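You operate a simulated robot arm through the tools that you are given. There is no shell and no other tool.

The job below is to be done with a simulated robot arm. You get a single attempt, and the scene is never put back.

TASK
Sand the burrs off the blue-rimmed ring in the blue nest, then lay it on the done tray.
Fine: the burr block goes back; leave the other rings. Set down upright: orange burr block. What is to be rubbed or washed off counts as gone when no trace of it is left.

It is judged by the outcome, as a careful person would: the job done as asked, and still so three seconds after it is handed in. It fails if anything else is knocked over, pushed out of place, dropped, spilled or broken.

THE ROBOT
A 6-joint arm with a two-finger gripper, fixed in place. Base frame: the origin is on the floor under the middle of its stand, x ahead of it, y to its left, z up; the work surface is at about z = 860. Lengths are in mm, angles in degrees, forces in N, time in s.
It reaches about 1572 mm from its shoulder. Its first joint turns from -166.0 to 166.0 degrees. Payload 2.45 kg.
Tool frame: the origin (TCP) lies between the finger pads and is the grasp point; the fingertips stand 20 mm ahead of it; z points along the fingers, y is the line along which they close. The gripper opens to 140 mm; its body begins 168 mm behind the TCP.
Orientation is told as [roll, pitch, yaw] about the base's x, y, z axes, in that order, counted from this pose: with the fingers straight down and closing along the base's y, the tool's x points along the base's -x, its y along +y and its z along -z.

THE INTERFACE
- The arm moves only by the tool play_rows. Its argument "targets" is a list of rows, each a list of 2 entries, a list of its own where there are three numbers: the shift along the tool's x, y, z in mm, then the turn, a rotation vector about the tool's x, y, z in degrees. In form: [[[x, y, z], [ax, ay, az]], ...]. A call has 1 to 20 rows; each row is the pose to reach, as a shift and turn from the pose commanded when the call began, along the tool's axes at that moment. "fingers" is the finger opening in mm, from 0 to 140, set as the call begins (left out, the last holds). A row lasts 0.2 s, in which the tool goes at most 50 mm and 8.6 degrees; a call with a longer step from one row to the next is refused whole, and so is a gripper value outside its range. Where a pose cannot be reached the arm comes as near as it can. A force on the tool above 40 N (or 10 N above the force at the start of the call, whichever is more), or a blocked arm, ends the call early, and 0.2 s more pass. The fingers move at their own pace (about 45 mm/s each) and stop on an object; they squeeze with about 24 N. The grip force told is the motor's: it shows also when the fingers shut on nothing. Time passes only in rows, and 0.2 s behind the last, so rows that repeat a pose let the fingers close. The reply holds the time, the measured pose of the TCP, the force on the tool along the base axes, the opening and the grip force, in the units named above and with some noise, with the torque about the TCP (base axes, N m) and any sound that the robot's microphone picked up.
- Cameras (640 x 400 px; columns grow to the right, rows downward): "scene" is fixed at [48.3, -651.6, 1493.4]; the picture's right is [0.83, -0.55, 0.00], its down [-0.17, -0.25, -0.95] and it looks along [0.53, 0.79, -0.30] (base axes); focal length 347 px, centre (320, 200). "wrist" rides on the gripper at [78, 11, -209] in the tool frame; the picture's right is [-0.14, 0.99, 0.00], its down [-0.92, -0.13, -0.37] and it looks along [-0.37, -0.05, 0.93] (tool axes); focal length 280 px, centre (320, 200). There is no depth. A picture from a camera that has moved, and an enlarged one, comes with that camera's place and axes in the base frame and with its lens.
- capture(camera): a new picture of that camera. No time passes.
- zoom(camera, box): a new picture of the part [left, top, right, bottom] of that camera's present view, enlarged. No time passes.
- close_job(): hands the job in; it is judged then, once.

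Places have to be worked out from the pictures, the camera data and where the tool is seen. Open the gripper and draw the arm clear of the work before you hand the job in, unless the task says otherwise.

The tools are called after ">>>" as a command line: name --argument value ..., lists and objects as JSON in quotes. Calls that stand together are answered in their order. play_rows: Moves the arm, as the interface text tells. Its arguments: {"type":"object","properties":{"targets":{"type":"array","items":{"type":"array"}},"fingers":{"type":"number"}},"required":["targets"]} The other tools are called the same way: capture (camera) takes a picture; zoom (camera, box) takes an enlarged picture of a part of a camera's view; close_job () hands the job in.

At the start:

```text
time_s: 0.0
tcp_pos: [616.8, 529.0, 1241.7]
ee_rot: [-0.1, -0.1, 0.1]
ft_force: [0.5, 0.0, -0.3]
torque: [-0.04, 0.03, -0.02]
gripper_width: 140.0
gripper_force: 0.1
```

scene: 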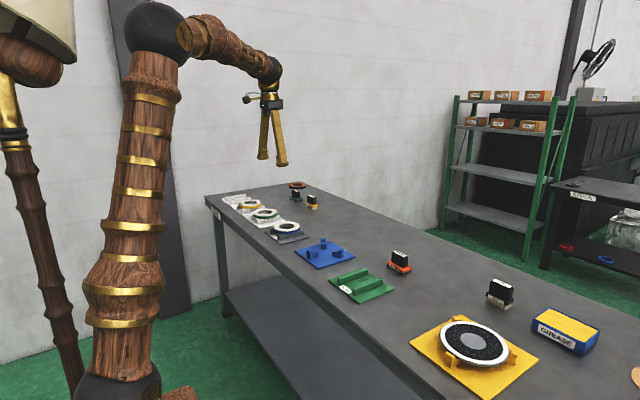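
wrist: 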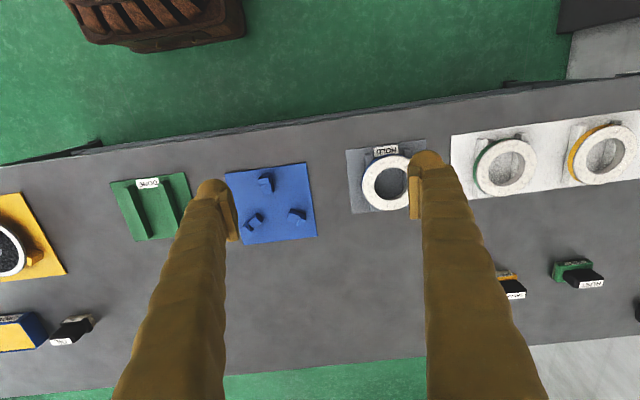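

I'll start by looking closely at the scene with enlarged pictures, to identify the ring, nest, tray and burr block.

>>> zoom --camera "scene" --box '[200, 170, 360, 270]'

>>> zoom --camera "scene" --box '[280, 220, 440, 320]'

>>> zoom --camera "scene" --box '[400, 260, 640, 400]'

>>> zoom --camera "wrist" --box '[320, 100, 640, 300]'

>>> zoom --camera "wrist" --box '[0, 150, 320, 350]'

```text
4.00 times, centred on (280, 220) of scene
camera zoom: at [48.3, -651.6, 1493.4], right [0.83, -0.55, 0.0], down [-0.17, -0.25, -0.95], along [0.53, 0.79, -0.3], focal length 1389 px, centre (480, 120)
```

zoom: 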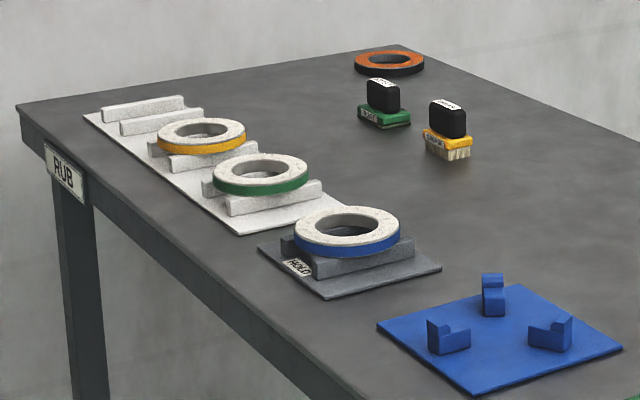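

```text
4.00 times, centred on (360, 270) of scene
camera zoom: at [48.3, -651.6, 1493.4], right [0.83, -0.55, 0.0], down [-0.17, -0.25, -0.95], along [0.53, 0.79, -0.3], focal length 1389 px, centre (160, -80)
```

zoom: 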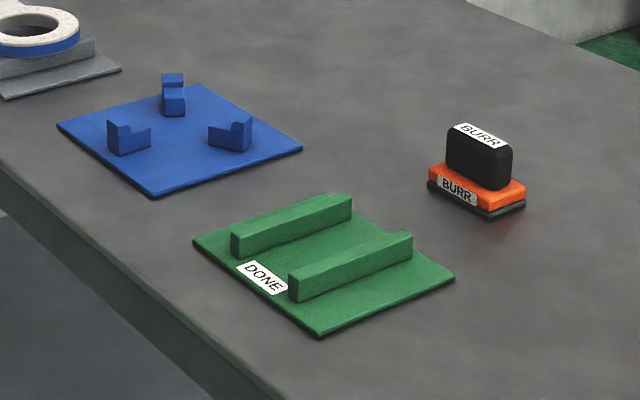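

```text
2.67 times, centred on (520, 330) of scene
camera zoom: at [48.3, -651.6, 1493.4], right [0.83, -0.55, 0.0], down [-0.17, -0.25, -0.95], along [0.53, 0.79, -0.3], focal length 926 px, centre (-213, -147)
```

zoom: 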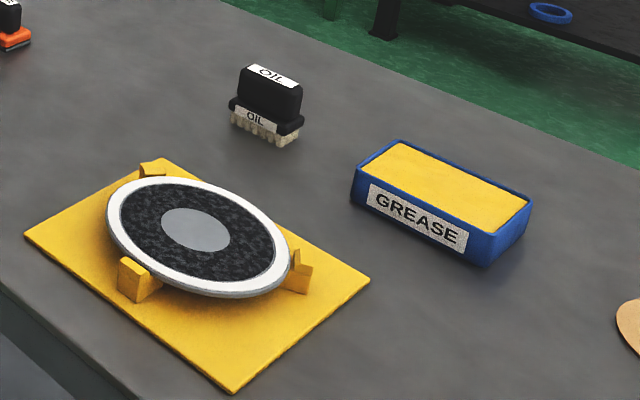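

```text
2.00 times, centred on (480, 200) of wrist
camera zoom: at [539.4, 539.7, 1448.7], right [0.14, 0.99, 0.0], down [0.92, -0.13, 0.37], along [0.37, -0.05, -0.93], focal length 561 px, centre (0, 200)
```

zoom: 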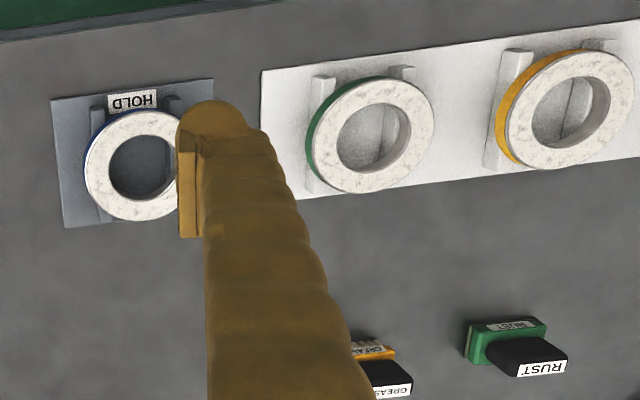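

```text
2.00 times, centred on (160, 250) of wrist
camera zoom: at [539.4, 539.7, 1448.7], right [0.14, 0.99, 0.0], down [0.92, -0.13, 0.37], along [0.37, -0.05, -0.93], focal length 561 px, centre (640, 100)
```

zoom: 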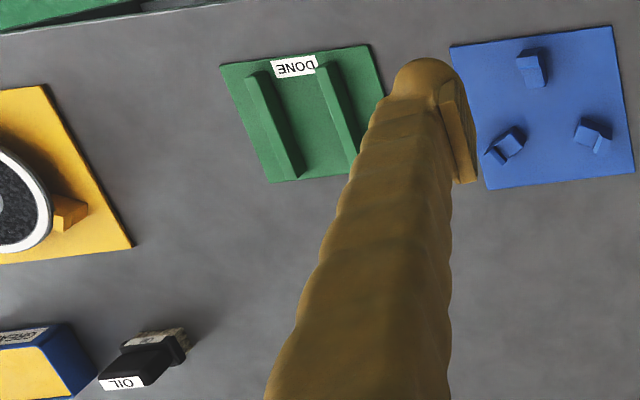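

The blue-rimmed ring sits on the grey HOLD stand near (740, 650); the blue nest is empty, the green tray is DONE and the orange BURR block stands beyond it. I move above the ring for a closer look.

>>> play_rows --targets '[[[-24, 24, 28], [0, 0, 0]], [[-48, 48, 56], [0, 0, 0]], [[-72, 72, 84], [0, 0, 0]], [[-96, 96, 112], [0, 0, 0]], [[-118, 119, 140], [0, 0, 0]], [[-118, 119, 140], [0, 0, 0]]]' --fingers 140

>>> capture --camera "wrist"

>>> capture --camera "scene"

```text
time_s: 1.4
tcp_pos: [735.5, 646.4, 1101.7]
ee_rot: [0.0, -0.1, -0.1]
ft_force: [-0.9, 1.0, -0.3]
torque: [-0.02, -0.03, 0.01]
gripper_width: 139.8
gripper_force: 0.1
```

```text
taken
camera wrist: at [657.9, 657.9, 1308.7], right [0.14, 0.99, 0.0], down [0.92, -0.13, 0.37], along [0.37, -0.05, -0.93], focal length 280 px, centre (320, 200)
```

wrist: 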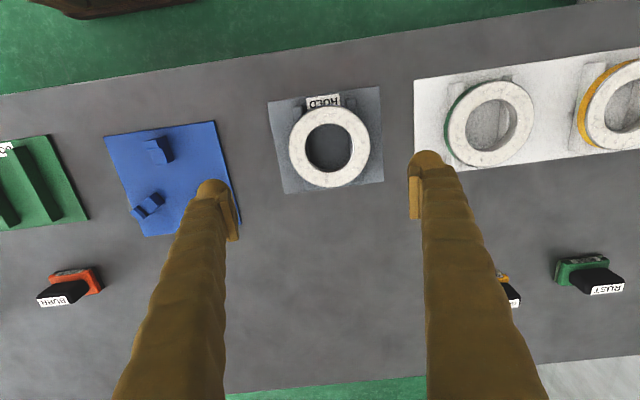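

```text
taken
```

scene: 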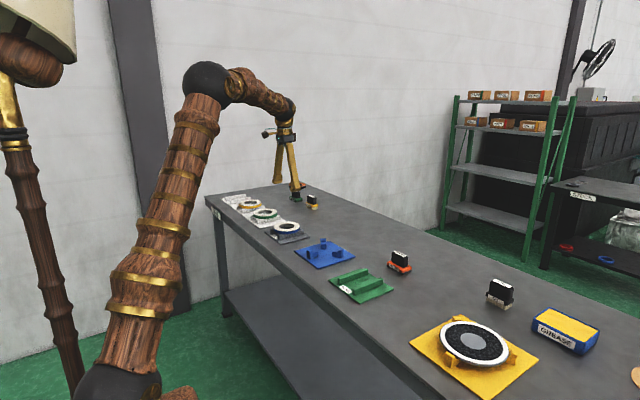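

The ring now lies roughly centred between the fingers, about 115 mm across. I zoom in to see the burrs, the rim and the stand geometry.

>>> zoom --camera "wrist" --box '[250, 80, 410, 200]'

>>> zoom --camera "scene" --box '[260, 205, 340, 255]'

>>> zoom --camera "wrist" --box '[0, 110, 240, 310]'

```text
3.33 times, centred on (330, 140) of wrist
camera zoom: at [657.9, 657.9, 1308.7], right [0.14, 0.99, 0.0], down [0.92, -0.13, 0.37], along [0.37, -0.05, -0.93], focal length 935 px, centre (287, 400)
```

zoom: 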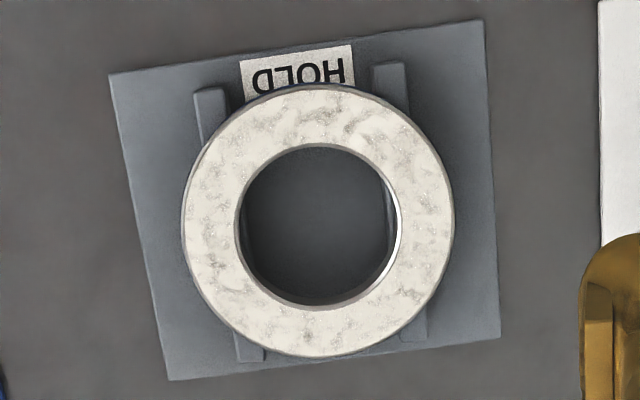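

```text
8.00 times, centred on (300, 230) of scene
camera zoom: at [48.3, -651.6, 1493.4], right [0.83, -0.55, 0.0], down [-0.17, -0.25, -0.95], along [0.53, 0.79, -0.3], focal length 2778 px, centre (480, -40)
```

zoom: 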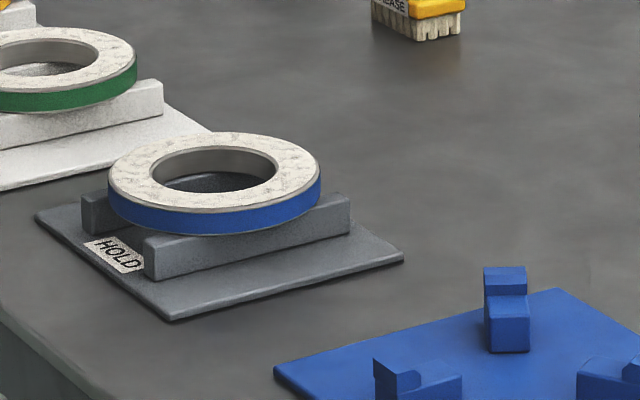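

```text
2.00 times, centred on (120, 210) of wrist
camera zoom: at [657.9, 657.9, 1308.7], right [0.14, 0.99, 0.0], down [0.92, -0.13, 0.37], along [0.37, -0.05, -0.93], focal length 561 px, centre (720, 180)
```

zoom: 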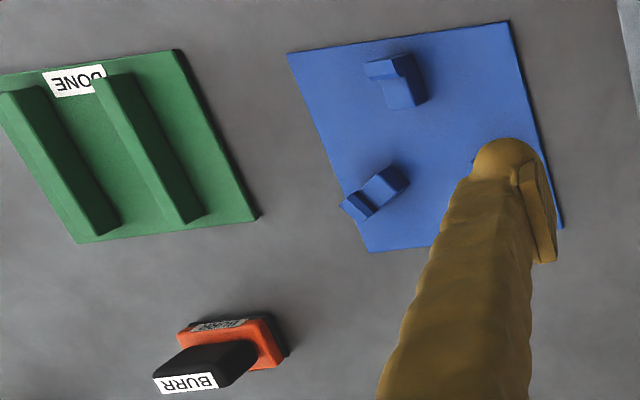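

The ring sits on two rails of the HOLD stand, its top face mottled with burr residue. Next I look at the blue nest from above, moving at the same safe height.

>>> play_rows --targets '[[[-5, -42, 0], [0, 0, 0]], [[-10, -84, 0], [0, 0, 0]], [[-15, -126, 0], [0, 0, 0]], [[-20, -168, 0], [0, 0, 0]], [[-25, -210, 0], [0, 0, 0]], [[-25, -250, 0], [0, 0, 0]], [[-25, -250, 0], [0, 0, 0]]]'

>>> capture --camera "wrist"

>>> zoom --camera "wrist" --box '[220, 60, 420, 220]'

```text
time_s: 3.0
tcp_pos: [762.8, 396.0, 1101.7]
ee_rot: [0.0, -0.1, 0.0]
ft_force: [0.0, 0.5, -0.4]
torque: [-0.02, 0.01, 0.01]
gripper_width: 139.9
gripper_force: 0.0
```

```text
taken
camera wrist: at [683.9, 408.0, 1310.1], right [0.14, 0.99, 0.0], down [0.92, -0.13, 0.37], along [0.37, -0.05, -0.93], focal length 280 px, centre (320, 200)
```

wrist: 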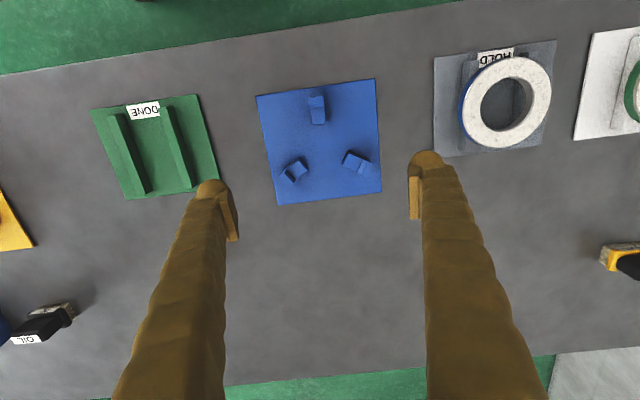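

```text
2.50 times, centred on (320, 140) of wrist
camera zoom: at [683.9, 408.0, 1310.1], right [0.14, 0.99, 0.0], down [0.92, -0.13, 0.37], along [0.37, -0.05, -0.93], focal length 701 px, centre (320, 350)
```

zoom: 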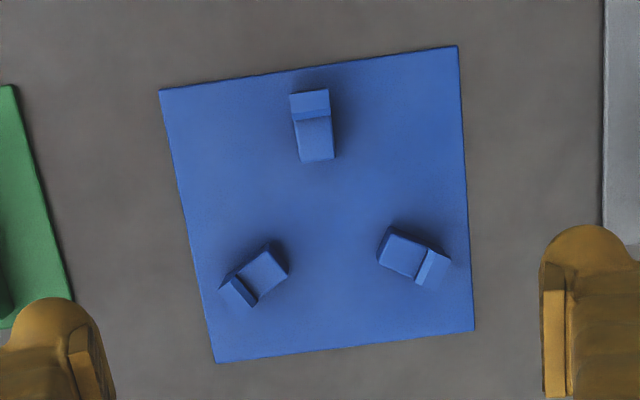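

The nest's three stepped brackets sit about a circle centred near (775, 399) with lip radius ≈ 64 mm, at directions −x and ±60°; closing along y clears them. I zoom in on the fingertips, to judge their width, and on the burr block.

>>> zoom --camera "scene" --box '[270, 110, 430, 210]'

>>> zoom --camera "scene" --box '[370, 240, 430, 280]'

>>> zoom --camera "scene" --box '[285, 225, 365, 275]'

```text
4.00 times, centred on (350, 160) of scene
camera zoom: at [48.3, -651.6, 1493.4], right [0.83, -0.55, 0.0], down [-0.17, -0.25, -0.95], along [0.53, 0.79, -0.3], focal length 1389 px, centre (200, 360)
```

zoom: 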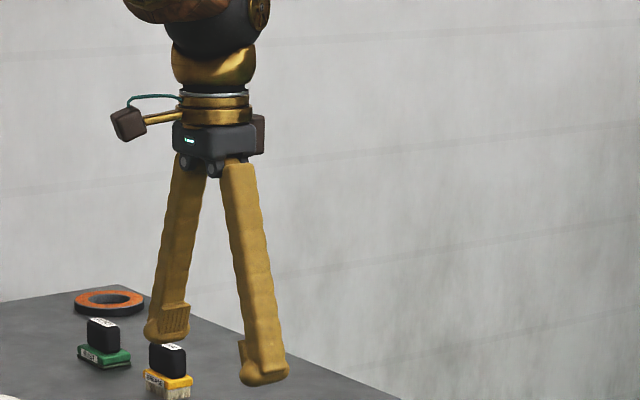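

```text
10.00 times, centred on (400, 260) of scene
camera zoom: at [48.3, -651.6, 1493.4], right [0.83, -0.55, 0.0], down [-0.17, -0.25, -0.95], along [0.53, 0.79, -0.3], focal length 3473 px, centre (-480, -400)
```

zoom: 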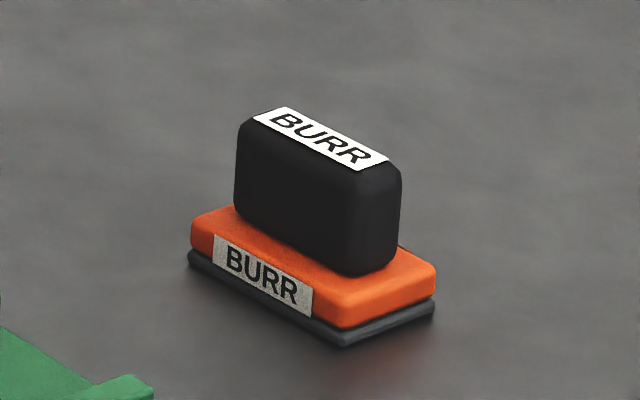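

```text
8.00 times, centred on (325, 250) of scene
camera zoom: at [48.3, -651.6, 1493.4], right [0.83, -0.55, 0.0], down [-0.17, -0.25, -0.95], along [0.53, 0.79, -0.3], focal length 2778 px, centre (280, -200)
```

zoom: 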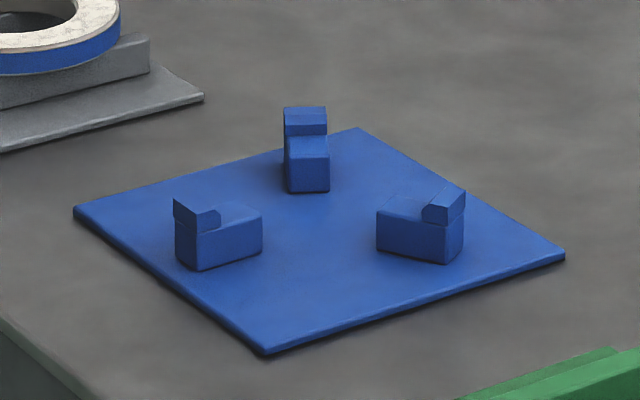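

I want a better measure of the finger width before entering tight gaps, so I zoom on both fingertips in the wrist view.

>>> zoom --camera "wrist" --box '[380, 130, 500, 230]'

>>> zoom --camera "scene" --box '[300, 170, 350, 210]'

```text
4.00 times, centred on (440, 180) of wrist
camera zoom: at [683.9, 408.0, 1310.1], right [0.14, 0.99, 0.0], down [0.92, -0.13, 0.37], along [0.37, -0.05, -0.93], focal length 1122 px, centre (-160, 280)
```

zoom: 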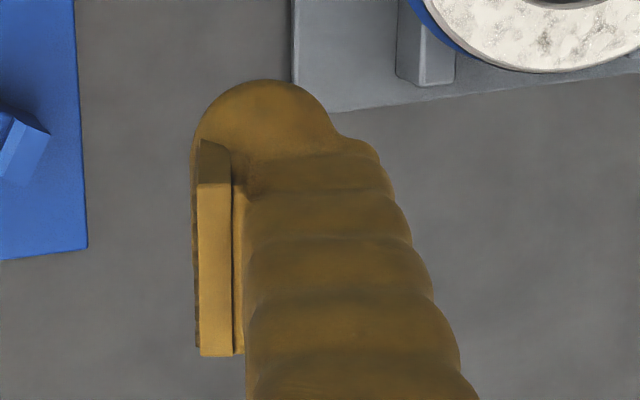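

```text
10.00 times, centred on (325, 190) of scene
camera zoom: at [48.3, -651.6, 1493.4], right [0.83, -0.55, 0.0], down [-0.17, -0.25, -0.95], along [0.53, 0.79, -0.3], focal length 3473 px, centre (270, 300)
```

zoom: 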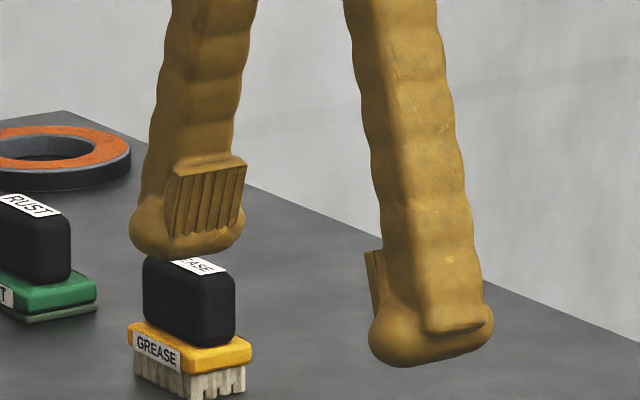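

The fingertips are about 34 mm wide along x, leaving a few mm to the brackets, so I'll need exact placement. Now I go over the burr block to measure it from above.

>>> play_rows --targets '[[[-22, -40, 0], [0, 0, 0]], [[-44, -80, 0], [0, 0, 0]], [[-66, -120, 0], [0, 0, 0]], [[-88, -160, 0], [0, 0, 0]], [[-110, -200, 0], [0, 0, 0]], [[-132, -240, 0], [0, 0, 0]], [[-132, -240, 0], [0, 0, 0]]]'

>>> capture --camera "wrist"

>>> zoom --camera "wrist" --box '[240, 80, 400, 200]'

```text
time_s: 4.6
tcp_pos: [891.1, 157.4, 1100.6]
ee_rot: [-0.1, 0.0, 0.0]
ft_force: [0.5, 0.1, 0.5]
torque: [0.0, 0.01, 0.01]
gripper_width: 140.1
gripper_force: 0.0
```

```text
taken
camera wrist: at [813.9, 167.9, 1309.1], right [0.14, 0.99, 0.0], down [0.92, -0.13, 0.37], along [0.37, -0.05, -0.93], focal length 280 px, centre (320, 200)
```

wrist: 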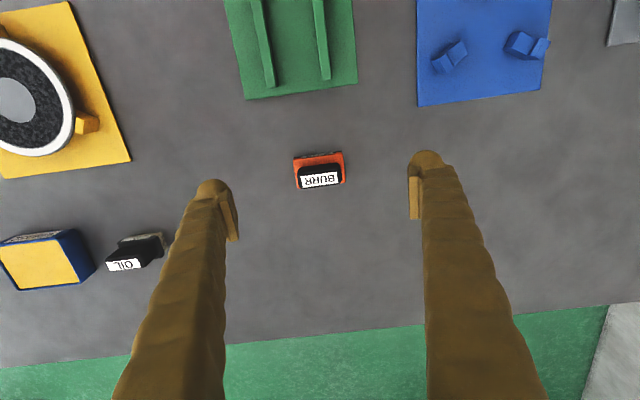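

```text
3.33 times, centred on (320, 140) of wrist
camera zoom: at [813.9, 167.9, 1309.1], right [0.14, 0.99, 0.0], down [0.92, -0.13, 0.37], along [0.37, -0.05, -0.93], focal length 935 px, centre (320, 400)
```

zoom: 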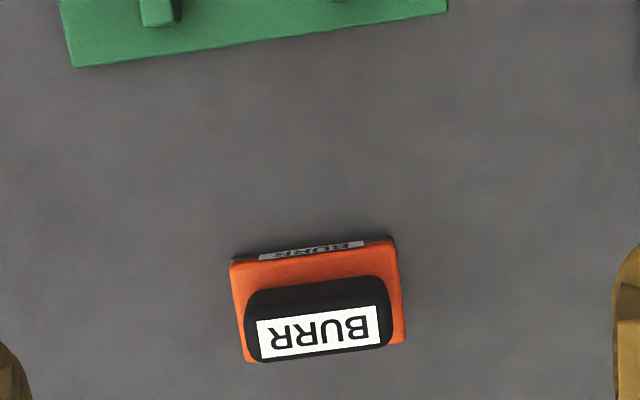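

The burr block is aligned with the axes, centred about (938, 150), base ≈ 50×77 mm, handle ≈ 26×63 mm with top at z ≈ 918. The ring's centre works out at (739, 660) with its top at z ≈ 900. I go back above the ring.

>>> play_rows --targets '[[[12.8, 41.9, 0], [0, 0, 0]], [[25.6, 83.8, 0], [0, 0, 0]], [[38.4, 125.7, 0], [0, 0, 0]], [[51.2, 167.6, 0], [0, 0, 0]], [[64, 209.5, 0], [0, 0, 0]], [[76.8, 251.4, 0], [0, 0, 0]], [[89.6, 293.3, 0], [0, 0, 0]], [[102.4, 335.2, 0], [0, 0, 0]], [[115.2, 377.1, 0], [0, 0, 0]], [[128, 419, 0], [0, 0, 0]], [[140.8, 461, 40], [0, 0, 0]], [[153.5, 503, 80], [0, 0, 0]], [[153.5, 503, 100], [0, 0, 0]], [[153.5, 503, 100], [0, 0, 0]]]'

>>> capture --camera "wrist"

>>> zoom --camera "scene" --box '[240, 170, 360, 260]'

```text
refused: row 11 steps farther than a row can; nothing moved
```

```text
taken
camera wrist: at [813.9, 167.9, 1309.1], right [0.14, 0.99, 0.0], down [0.92, -0.13, 0.37], along [0.37, -0.05, -0.93], focal length 280 px, centre (320, 200)
```

wrist: 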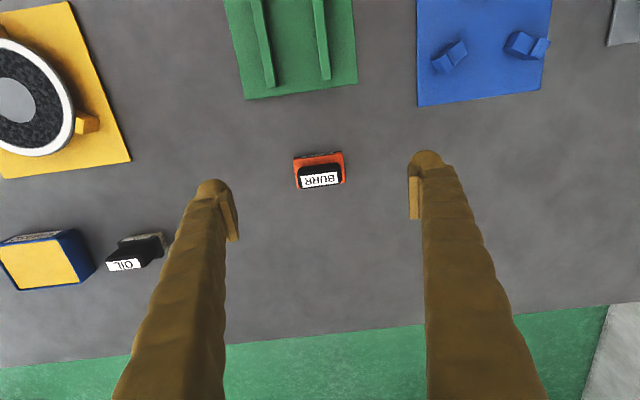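

```text
4.44 times, centred on (300, 215) of scene
camera zoom: at [48.3, -651.6, 1493.4], right [0.83, -0.55, 0.0], down [-0.17, -0.25, -0.95], along [0.53, 0.79, -0.3], focal length 1543 px, centre (409, 133)
```

zoom: 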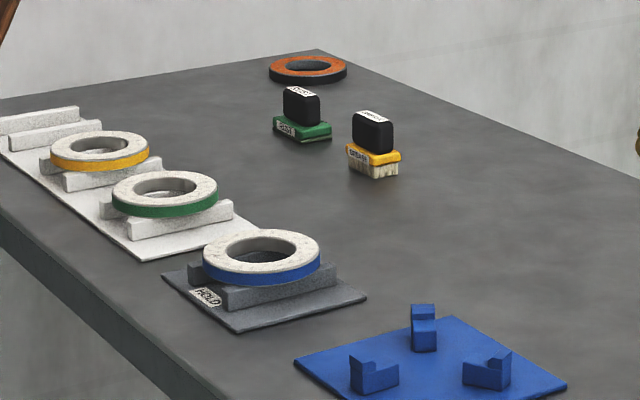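

The call was refused because two rows stepped just over 50 mm; nothing moved. I resend it with lateral travel first and the descent afterwards.

>>> play_rows --targets '[[[12.8, 41.9, 0], [0, 0, 0]], [[25.6, 83.8, 0], [0, 0, 0]], [[38.4, 125.7, 0], [0, 0, 0]], [[51.2, 167.6, 0], [0, 0, 0]], [[64, 209.5, 0], [0, 0, 0]], [[76.8, 251.4, 0], [0, 0, 0]], [[89.6, 293.3, 0], [0, 0, 0]], [[102.4, 335.2, 0], [0, 0, 0]], [[115.2, 377.1, 0], [0, 0, 0]], [[128, 419, 0], [0, 0, 0]], [[140.8, 461, 0], [0, 0, 0]], [[153.5, 503, 0], [0, 0, 0]], [[153.5, 503, 40], [0, 0, 0]], [[153.5, 503, 80], [0, 0, 0]], [[153.5, 503, 100], [0, 0, 0]], [[153.5, 503, 100], [0, 0, 0]], [[153.5, 503, 100], [0, 0, 0]]]'

>>> capture --camera "wrist"

>>> zoom --camera "scene" --box '[240, 170, 360, 260]'

```text
time_s: 8.2
tcp_pos: [738.0, 661.9, 1002.6]
ee_rot: [0.0, 0.1, 0.0]
ft_force: [-0.4, -0.6, -0.2]
torque: [0.04, -0.02, -0.03]
gripper_width: 139.8
gripper_force: 0.1
```

```text
taken
camera wrist: at [660.9, 672.8, 1210.5], right [0.14, 0.99, 0.0], down [0.92, -0.13, 0.37], along [0.37, -0.05, -0.93], focal length 280 px, centre (320, 200)
```

wrist: 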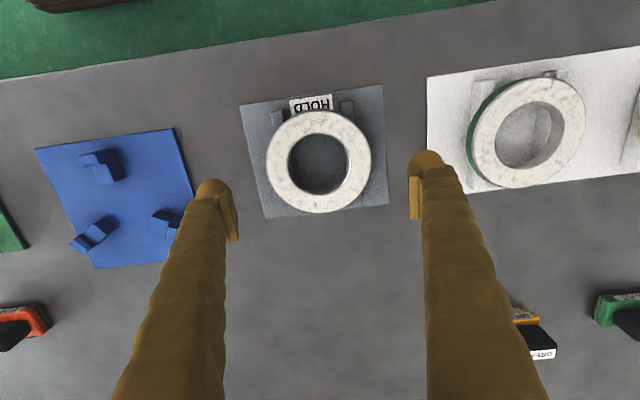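

```text
4.44 times, centred on (300, 215) of scene
camera zoom: at [48.3, -651.6, 1493.4], right [0.83, -0.55, 0.0], down [-0.17, -0.25, -0.95], along [0.53, 0.79, -0.3], focal length 1543 px, centre (409, 133)
```

zoom: 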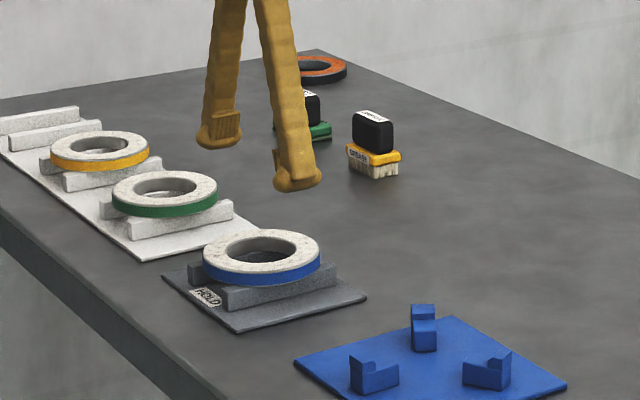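

Good position over the ring. I zoom to measure its centre relative to the gripper more exactly.

>>> zoom --camera "wrist" --box '[230, 80, 410, 230]'

```text
2.67 times, centred on (320, 155) of wrist
camera zoom: at [660.9, 672.8, 1210.5], right [0.14, 0.99, 0.0], down [0.92, -0.13, 0.37], along [0.37, -0.05, -0.93], focal length 748 px, centre (320, 320)
```

zoom: 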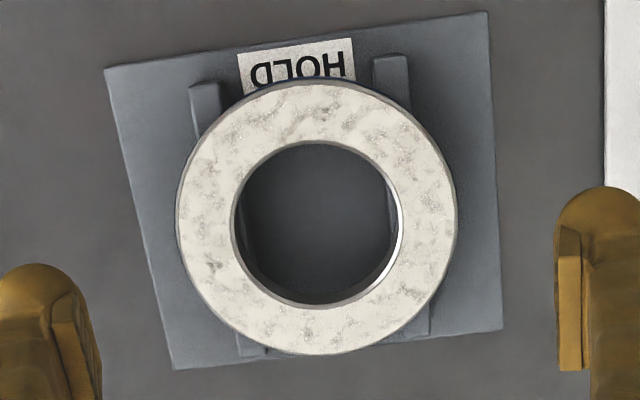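

The ring's centre comes out at (738.7, 658.8), within about 1 mm of the gripper's axis, so each finger has ~10 mm clearance. I descend straddling the ring to z ≈ 893.

>>> play_rows --targets '[[[0, -0.8, 30], [0, 0, 0]], [[0, -0.8, 60], [0, 0, 0]], [[0, -0.8, 80], [0, 0, 0]], [[0, -0.8, 95], [0, 0, 0]], [[0, -0.8, 103], [0, 0, 0]], [[0, -0.8, 108], [0, 0, 0]], [[0, -0.8, 108], [0, 0, 0]]]'

>>> capture --camera "wrist"

>>> zoom --camera "scene" --box '[240, 185, 340, 255]'

```text
time_s: 9.8
tcp_pos: [739.0, 659.4, 894.6]
ee_rot: [0.0, 0.0, 0.0]
ft_force: [0.8, -0.2, -0.6]
torque: [-0.01, -0.02, -0.02]
gripper_width: 140.0
gripper_force: 0.2
```

```text
taken
camera wrist: at [661.9, 671.2, 1101.9], right [0.14, 0.99, 0.0], down [0.92, -0.13, 0.37], along [0.37, -0.05, -0.93], focal length 280 px, centre (320, 200)
```

wrist: 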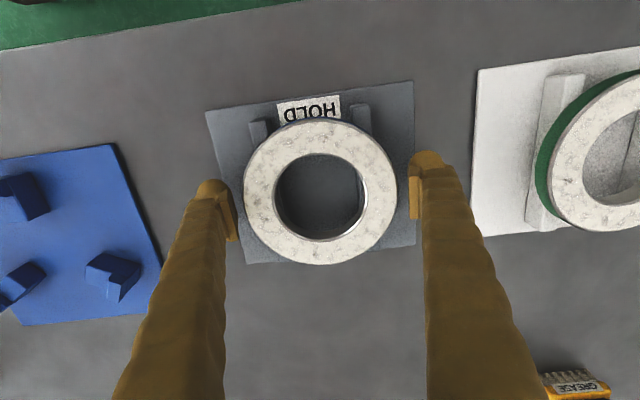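

```text
5.71 times, centred on (290, 220) of scene
camera zoom: at [48.3, -651.6, 1493.4], right [0.83, -0.55, 0.0], down [-0.17, -0.25, -0.95], along [0.53, 0.79, -0.3], focal length 1984 px, centre (491, 86)
```

zoom: 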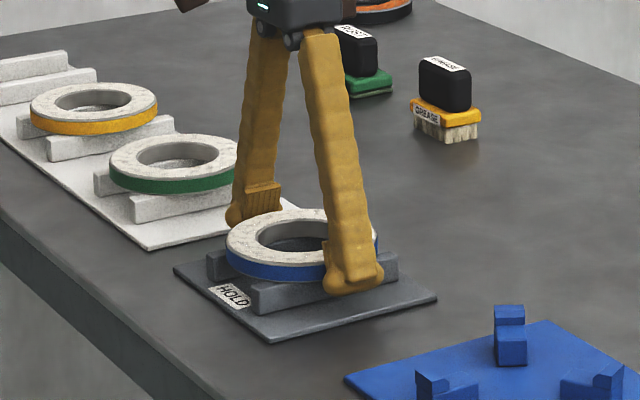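

The ring is centred between the pads. I close the fingers on its rim.

>>> play_rows --targets '[[[0, 0, 0], [0, 0, 0]], [[0, 0, 0], [0, 0, 0]], [[0, 0, 0], [0, 0, 0]], [[0, 0, 0], [0, 0, 0]], [[0, 0, 0], [0, 0, 0]]]' --fingers 100

>>> capture --camera "wrist"

```text
time_s: 11.0
tcp_pos: [740.1, 659.8, 894.1]
ee_rot: [0.0, 0.0, 0.0]
ft_force: [1.2, 0.2, 0.4]
torque: [-0.07, 0.0, 0.05]
gripper_width: 128.5
gripper_force: 24.3
```

```text
taken
camera wrist: at [661.9, 671.2, 1102.0], right [0.14, 0.99, 0.0], down [0.92, -0.13, 0.37], along [0.37, -0.05, -0.93], focal length 280 px, centre (320, 200)
```

wrist: 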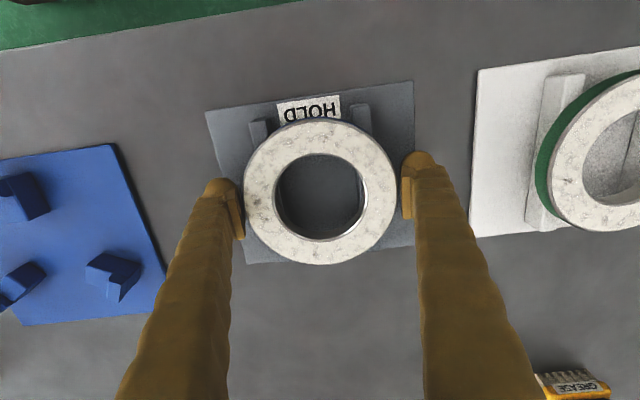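

The fingers stopped at 128.5 mm with 24 N, wider than the ~119 mm I measured. I zoom in to see whether the pads really touch the rim before lifting.

>>> zoom --camera "wrist" --box '[190, 110, 270, 280]'

>>> zoom --camera "wrist" --box '[370, 130, 450, 250]'

>>> zoom --camera "scene" --box '[270, 205, 320, 245]'

```text
2.35 times, centred on (230, 195) of wrist
camera zoom: at [661.9, 671.2, 1102.0], right [0.14, 0.99, 0.0], down [0.92, -0.13, 0.37], along [0.37, -0.05, -0.93], focal length 660 px, centre (532, 212)
```

zoom: 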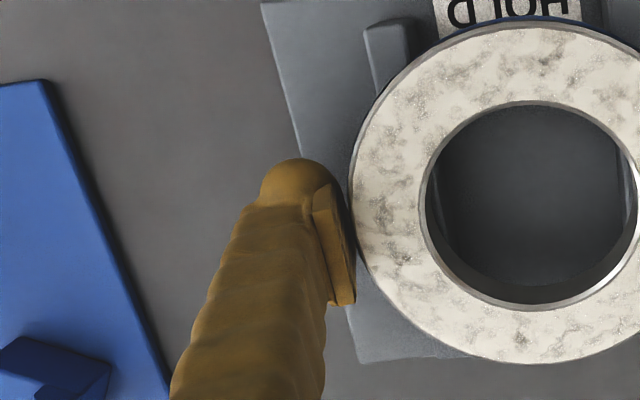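

```text
3.33 times, centred on (410, 190) of wrist
camera zoom: at [661.9, 671.2, 1102.0], right [0.14, 0.99, 0.0], down [0.92, -0.13, 0.37], along [0.37, -0.05, -0.93], focal length 935 px, centre (20, 233)
```

zoom: 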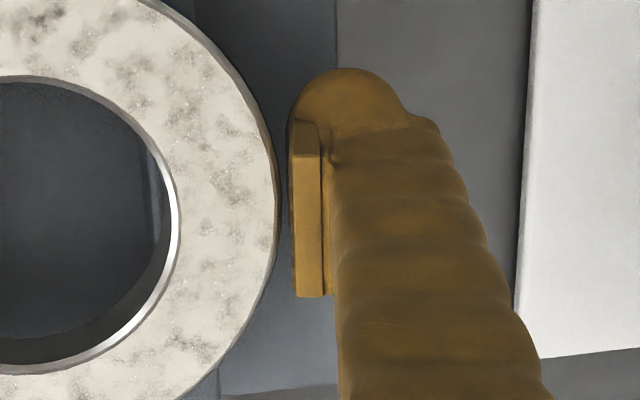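

```text
10.00 times, centred on (295, 225) of scene
camera zoom: at [48.3, -651.6, 1493.4], right [0.83, -0.55, 0.0], down [-0.17, -0.25, -0.95], along [0.53, 0.79, -0.3], focal length 3473 px, centre (570, -50)
```

zoom: 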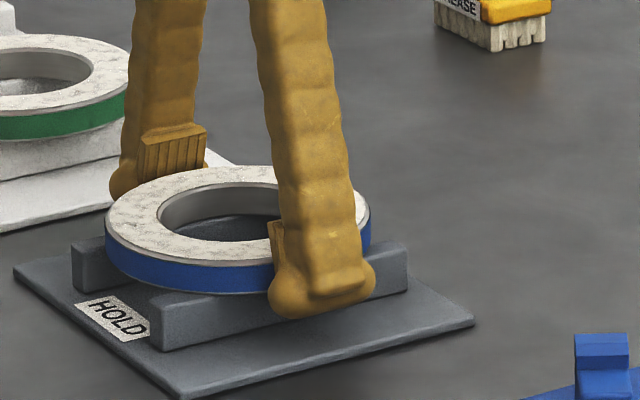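

There's a slight visual gap at the right pad, yet the fingers report a firm stop. I lift just 12 mm slowly to see whether the ring comes along.

>>> play_rows --targets '[[[0, 0, -2], [0, 0, 0]], [[0, 0, -5], [0, 0, 0]], [[0, 0, -9], [0, 0, 0]], [[0, 0, -12], [0, 0, 0]], [[0, 0, -12], [0, 0, 0]]]'

>>> capture --camera "wrist"

>>> zoom --camera "scene" --box '[270, 205, 320, 245]'

```text
time_s: 12.2
tcp_pos: [737.7, 660.4, 905.6]
ee_rot: [0.0, 0.0, 0.0]
ft_force: [0.9, 0.5, -8.6]
torque: [-0.01, 0.02, 0.02]
gripper_width: 124.3
gripper_force: 23.7
```

```text
taken
camera wrist: at [661.6, 671.8, 1112.9], right [0.14, 0.99, 0.0], down [0.92, -0.13, 0.37], along [0.37, -0.05, -0.93], focal length 280 px, centre (320, 200)
```

wrist: 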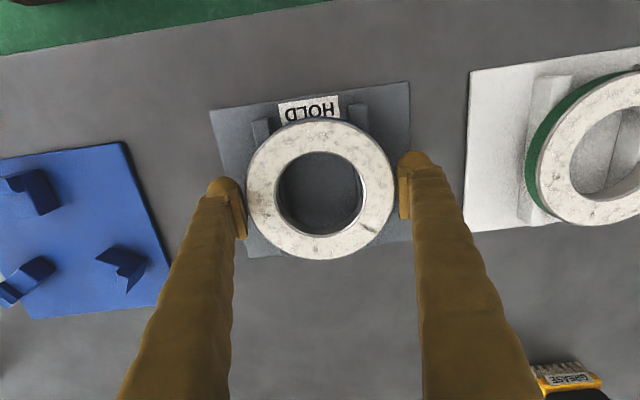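

```text
10.00 times, centred on (295, 225) of scene
camera zoom: at [48.3, -651.6, 1493.4], right [0.83, -0.55, 0.0], down [-0.17, -0.25, -0.95], along [0.53, 0.79, -0.3], focal length 3473 px, centre (570, -50)
```

zoom: 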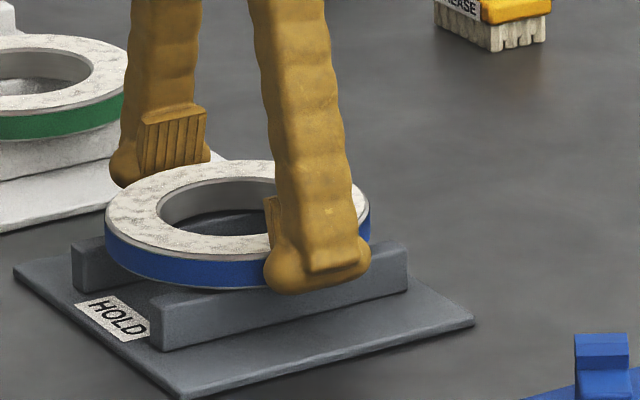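

The reading shows −8.6 N, like the weight of a steel ring, and the width dropped to 124.3, so the ring may have lifted a bit while slipping in the tilted pads. I zoom in to judge.

>>> zoom --camera "wrist" --box '[190, 90, 450, 280]'

>>> zoom --camera "scene" --box '[275, 215, 310, 243]'

```text
2.11 times, centred on (320, 185) of wrist
camera zoom: at [661.6, 671.8, 1112.9], right [0.14, 0.99, 0.0], down [0.92, -0.13, 0.37], along [0.37, -0.05, -0.93], focal length 590 px, centre (320, 232)
```

zoom: 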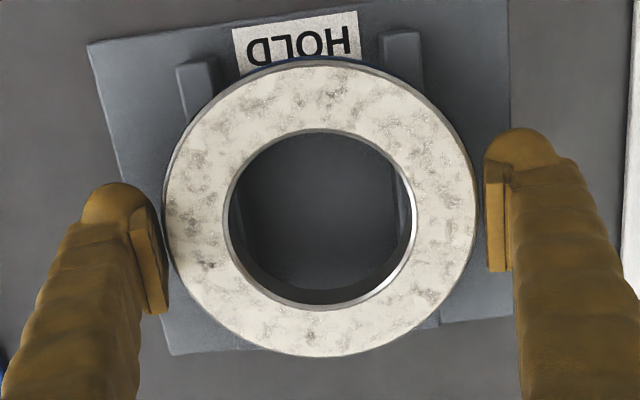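

```text
14.29 times, centred on (292, 229) of scene
camera zoom: at [48.3, -651.6, 1493.4], right [0.83, -0.55, 0.0], down [-0.17, -0.25, -0.95], along [0.53, 0.79, -0.3], focal length 4961 px, centre (713, -214)
```

zoom: 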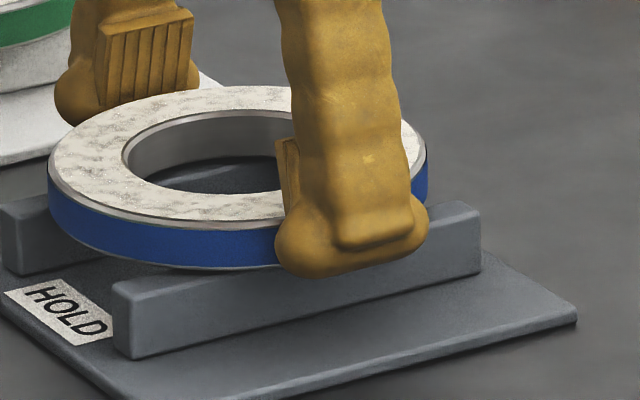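

The ring seems raised only ~2 mm while the fingers slid up about 10 mm, because the pads splay outward at this wide opening. I hold still a moment to see whether the state and force are stable.

>>> play_rows --targets '[[[0, 0, 0], [0, 0, 0]], [[0, 0, 0], [0, 0, 0]], [[0, 0, 0], [0, 0, 0]], [[0, 0, 0], [0, 0, 0]], [[0, 0, 0], [0, 0, 0]]]'

>>> zoom --camera "scene" --box '[275, 215, 310, 243]'

>>> zoom --camera "wrist" --box '[190, 90, 450, 280]'

```text
time_s: 13.4
tcp_pos: [738.7, 660.4, 905.2]
ee_rot: [0.1, 0.1, 0.0]
ft_force: [-0.3, -0.6, -8.9]
torque: [-0.03, 0.03, 0.0]
gripper_width: 124.4
gripper_force: 24.4
```

```text
14.29 times, centred on (292, 229) of scene
camera zoom: at [48.3, -651.6, 1493.4], right [0.83, -0.55, 0.0], down [-0.17, -0.25, -0.95], along [0.53, 0.79, -0.3], focal length 4961 px, centre (713, -214)
```

zoom: 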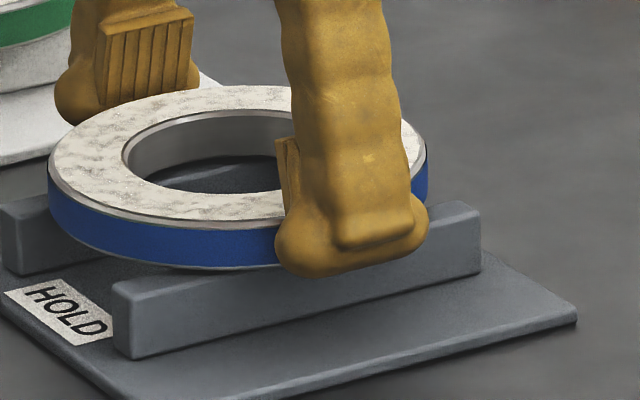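

```text
2.11 times, centred on (320, 185) of wrist
camera zoom: at [661.6, 671.8, 1113.1], right [0.14, 0.99, 0.0], down [0.92, -0.13, 0.37], along [0.37, -0.05, -0.93], focal length 590 px, centre (320, 232)
```

zoom: 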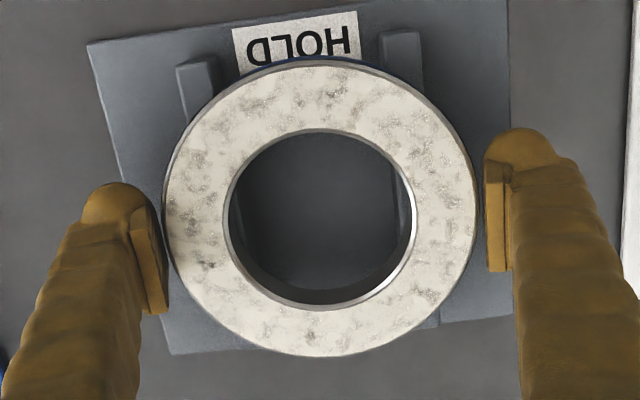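

The force is steady at −8.9 N and the ring looks about 2 mm above the rails. I lift another 4 mm very slowly and check whether it follows without more slip.

>>> play_rows --targets '[[[0, 0, -1], [0, 0, 0]], [[0, 0, -2], [0, 0, 0]], [[0, 0, -3], [0, 0, 0]], [[0, 0, -4], [0, 0, 0]], [[0, 0, -4], [0, 0, 0]], [[0, 0, -4], [0, 0, 0]]]'

>>> zoom --camera "scene" --box '[275, 215, 310, 243]'

>>> zoom --camera "wrist" --box '[190, 90, 450, 280]'

```text
time_s: 14.8
tcp_pos: [738.1, 659.7, 909.9]
ee_rot: [0.1, 0.0, -0.1]
ft_force: [0.2, 1.7, -7.8]
torque: [0.01, 0.05, 0.04]
gripper_width: 124.4
gripper_force: 23.5
```

```text
14.29 times, centred on (292, 229) of scene
camera zoom: at [48.3, -651.6, 1493.4], right [0.83, -0.55, 0.0], down [-0.17, -0.25, -0.95], along [0.53, 0.79, -0.3], focal length 4961 px, centre (713, -214)
```

zoom: 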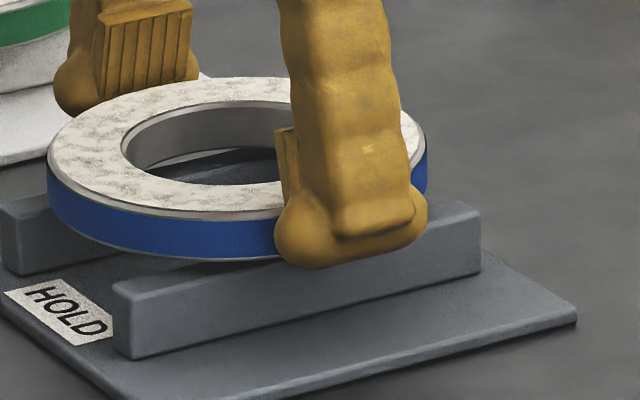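

```text
2.11 times, centred on (320, 185) of wrist
camera zoom: at [661.0, 671.0, 1116.5], right [0.14, 0.99, 0.0], down [0.92, -0.13, 0.37], along [0.37, -0.05, -0.93], focal length 590 px, centre (320, 232)
```

zoom: 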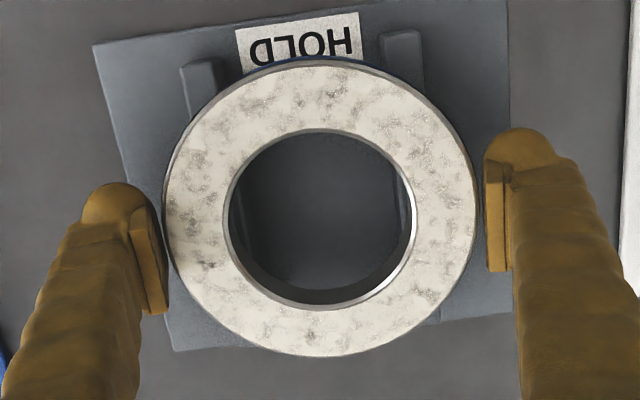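

The ring followed the lift with no further slip (width steady at 124.4, weight ≈ 8.5 N), so it is held. I raise it about 50 mm and carry it slowly to above the nest.

>>> play_rows --targets '[[[0, 0, -5], [0, 0, 0]], [[0, 0, -14], [0, 0, 0]], [[0, 0, -25], [0, 0, 0]], [[0, 0, -36], [0, 0, 0]], [[0, 0, -45], [0, 0, 0]], [[0, 0, -50], [0, 0, 0]], [[-1, -8, -50], [0, 0, 0]], [[-3, -24, -50], [0, 0, 0]], [[-6, -48, -50], [0, 0, 0]], [[-9, -75, -50], [0, 0, 0]], [[-12.5, -102, -50], [0, 0, 0]], [[-16, -130, -50], [0, 0, 0]], [[-19.5, -158, -50], [0, 0, 0]], [[-23, -186, -50], [0, 0, 0]], [[-26, -212, -50], [0, 0, 0]], [[-29, -236, -50], [0, 0, 0]], [[-31, -252, -50], [0, 0, 0]], [[-31.8, -260, -50], [0, 0, 0]], [[-31.8, -260, -50], [0, 0, 0]], [[-31.8, -260, -50], [0, 0, 0]]]'

>>> capture --camera "wrist"

>>> zoom --camera "scene" --box '[280, 200, 370, 270]'

```text
time_s: 19.0
tcp_pos: [769.6, 399.2, 958.1]
ee_rot: [-0.1, 0.0, 0.0]
ft_force: [0.7, 0.2, 0.2]
torque: [0.03, 0.0, -0.01]
gripper_width: 100.2
gripper_force: 0.1
```

```text
taken
camera wrist: at [693.0, 410.9, 1166.9], right [0.14, 0.99, 0.0], down [0.92, -0.13, 0.37], along [0.37, -0.05, -0.93], focal length 280 px, centre (320, 200)
```

wrist: 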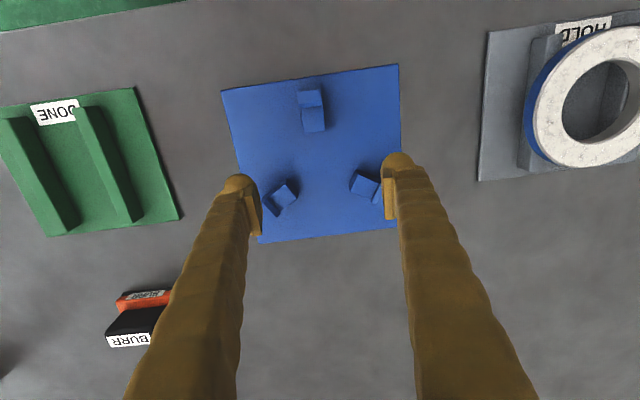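

```text
5.71 times, centred on (325, 235) of scene
camera zoom: at [48.3, -651.6, 1493.4], right [0.83, -0.55, 0.0], down [-0.17, -0.25, -0.95], along [0.53, 0.79, -0.3], focal length 1984 px, centre (291, 0)
```

zoom: 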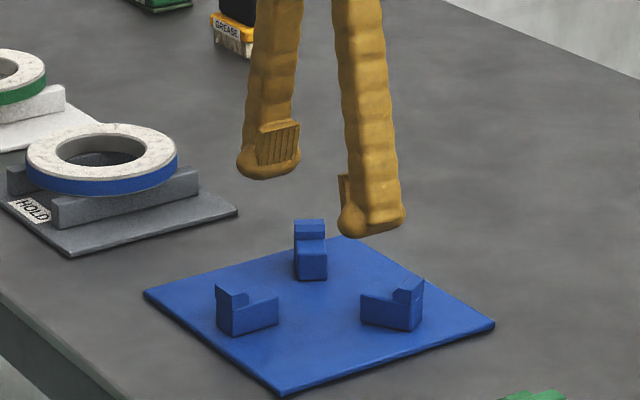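

The ring slipped off during the quicker part of the lift and is back on its HOLD stand (no drop sound, it appears seated); the pads splay outward at this width so the hold was marginal. Before retrying, I study the finger geometry at narrower openings here in free air.

>>> play_rows --targets '[[[0, 0, -30], [0, 0, 0]], [[0, 0, -30], [0, 0, 0]], [[0, 0, -30], [0, 0, 0]], [[0, 0, -30], [0, 0, 0]], [[0, 0, -30], [0, 0, 0]], [[0, 0, -30], [0, 0, 0]]]' --fingers 26

>>> zoom --camera "scene" --box '[300, 150, 364, 230]'

>>> capture --camera "wrist"

>>> zoom --camera "scene" --box '[270, 210, 320, 250]'

```text
time_s: 20.4
tcp_pos: [770.6, 400.8, 988.8]
ee_rot: [0.0, 0.0, -0.1]
ft_force: [0.1, -0.2, -0.8]
torque: [-0.02, -0.02, -0.01]
gripper_width: 25.9
gripper_force: 0.1
```

```text
5.00 times, centred on (332, 190) of scene
camera zoom: at [48.3, -651.6, 1493.4], right [0.83, -0.55, 0.0], down [-0.17, -0.25, -0.95], along [0.53, 0.79, -0.3], focal length 1736 px, centre (260, 250)
```

zoom: 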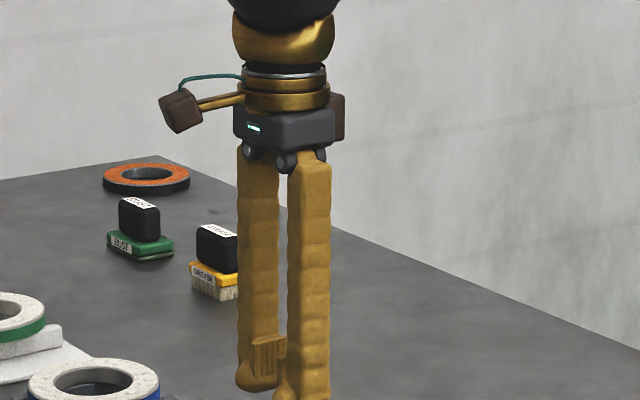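

```text
taken
camera wrist: at [692.1, 411.2, 1196.3], right [0.14, 0.99, 0.0], down [0.92, -0.13, 0.37], along [0.37, -0.05, -0.93], focal length 280 px, centre (320, 200)
```

wrist: 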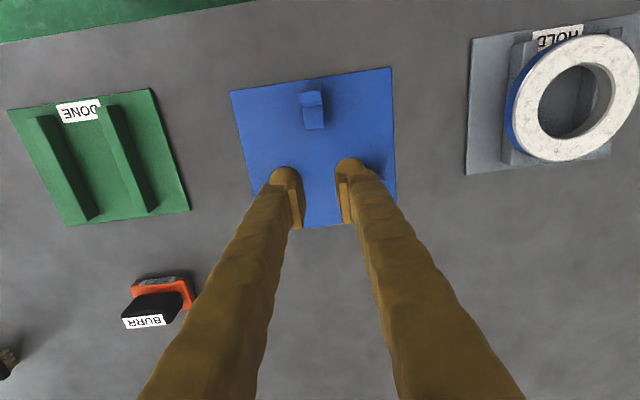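

```text
10.00 times, centred on (295, 230) of scene
camera zoom: at [48.3, -651.6, 1493.4], right [0.83, -0.55, 0.0], down [-0.17, -0.25, -0.95], along [0.53, 0.79, -0.3], focal length 3473 px, centre (570, -100)
```

zoom: 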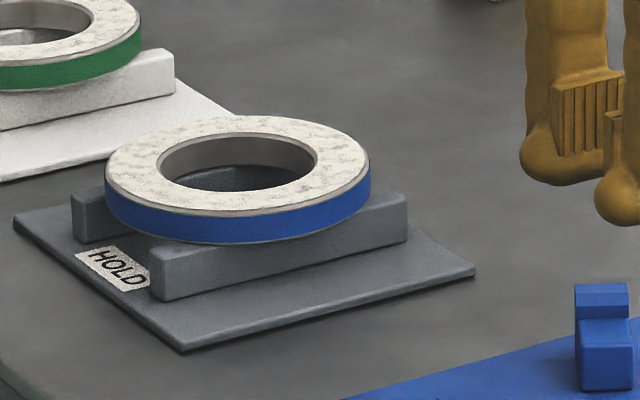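

The fingers are parallel at narrow openings, so gripping the ring's ~26 mm band from one side (one finger in the hole, on the +x side between the rails and away from the nest brackets) should hold better. I turn the gripper 90° while moving back toward the ring.

>>> play_rows --targets '[[[0, 15, -6], [0, 0, -8.2]], [[0, 32, -12], [0, 0, -16.4]], [[-2, 50, -18], [0, 0, -24.6]], [[-4, 70, -24], [0, 0, -32.8]], [[-6, 90, -30], [0, 0, -41]], [[-8, 110, -36], [0, 0, -49.2]], [[-10, 130, -42], [0, 0, -57.4]], [[-12, 150, -48], [0, 0, -65.6]], [[-14, 170, -54], [0, 0, -73.8]], [[-16, 190, -60], [0, 0, -82]], [[-17.5, 210, -60], [0, 0, -90]], [[-17.5, 230, -60], [0, 0, -90]], [[-17.5, 245, -60], [0, 0, -90]], [[-17.5, 255, -60], [0, 0, -90]], [[-17.5, 260, -60], [0, 0, -90]], [[-17.5, 260, -60], [0, 0, -90]]]' --fingers 50

>>> capture --camera "wrist"

>>> capture --camera "scene"

```text
time_s: 23.8
tcp_pos: [787.8, 659.5, 1049.3]
ee_rot: [-0.1, -0.1, 90.0]
ft_force: [0.1, 0.2, -0.3]
torque: [0.0, 0.0, -0.02]
gripper_width: 50.1
gripper_force: 0.0
```

```text
taken
camera wrist: at [777.8, 581.8, 1256.5], right [-0.99, 0.14, 0.0], down [0.13, 0.92, 0.37], along [0.05, 0.37, -0.93], focal length 280 px, centre (320, 200)
```

wrist: 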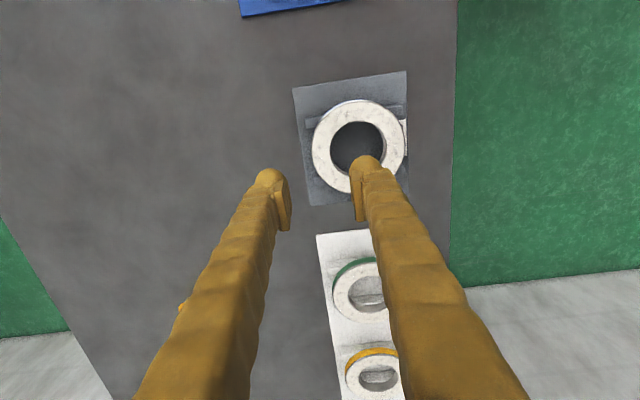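

```text
taken
```

scene: 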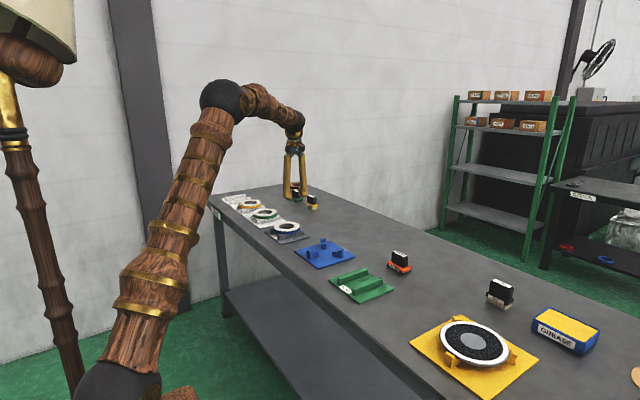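

Now I measure the ring's current position from this view.

>>> zoom --camera "wrist" --box '[280, 60, 440, 220]'

```text
2.50 times, centred on (360, 140) of wrist
camera zoom: at [777.8, 581.8, 1256.5], right [-0.99, 0.14, 0.0], down [0.13, 0.92, 0.37], along [0.05, 0.37, -0.93], focal length 701 px, centre (220, 350)
```

zoom: 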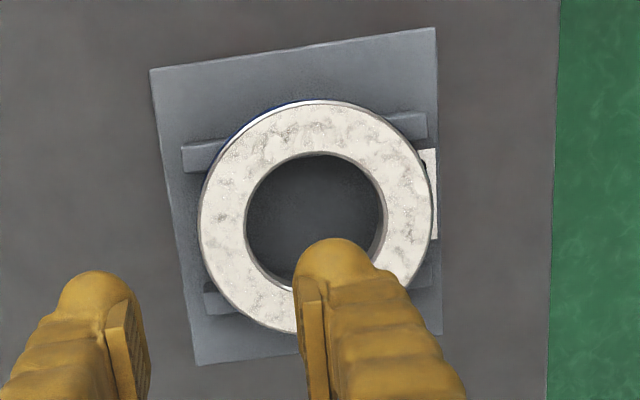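

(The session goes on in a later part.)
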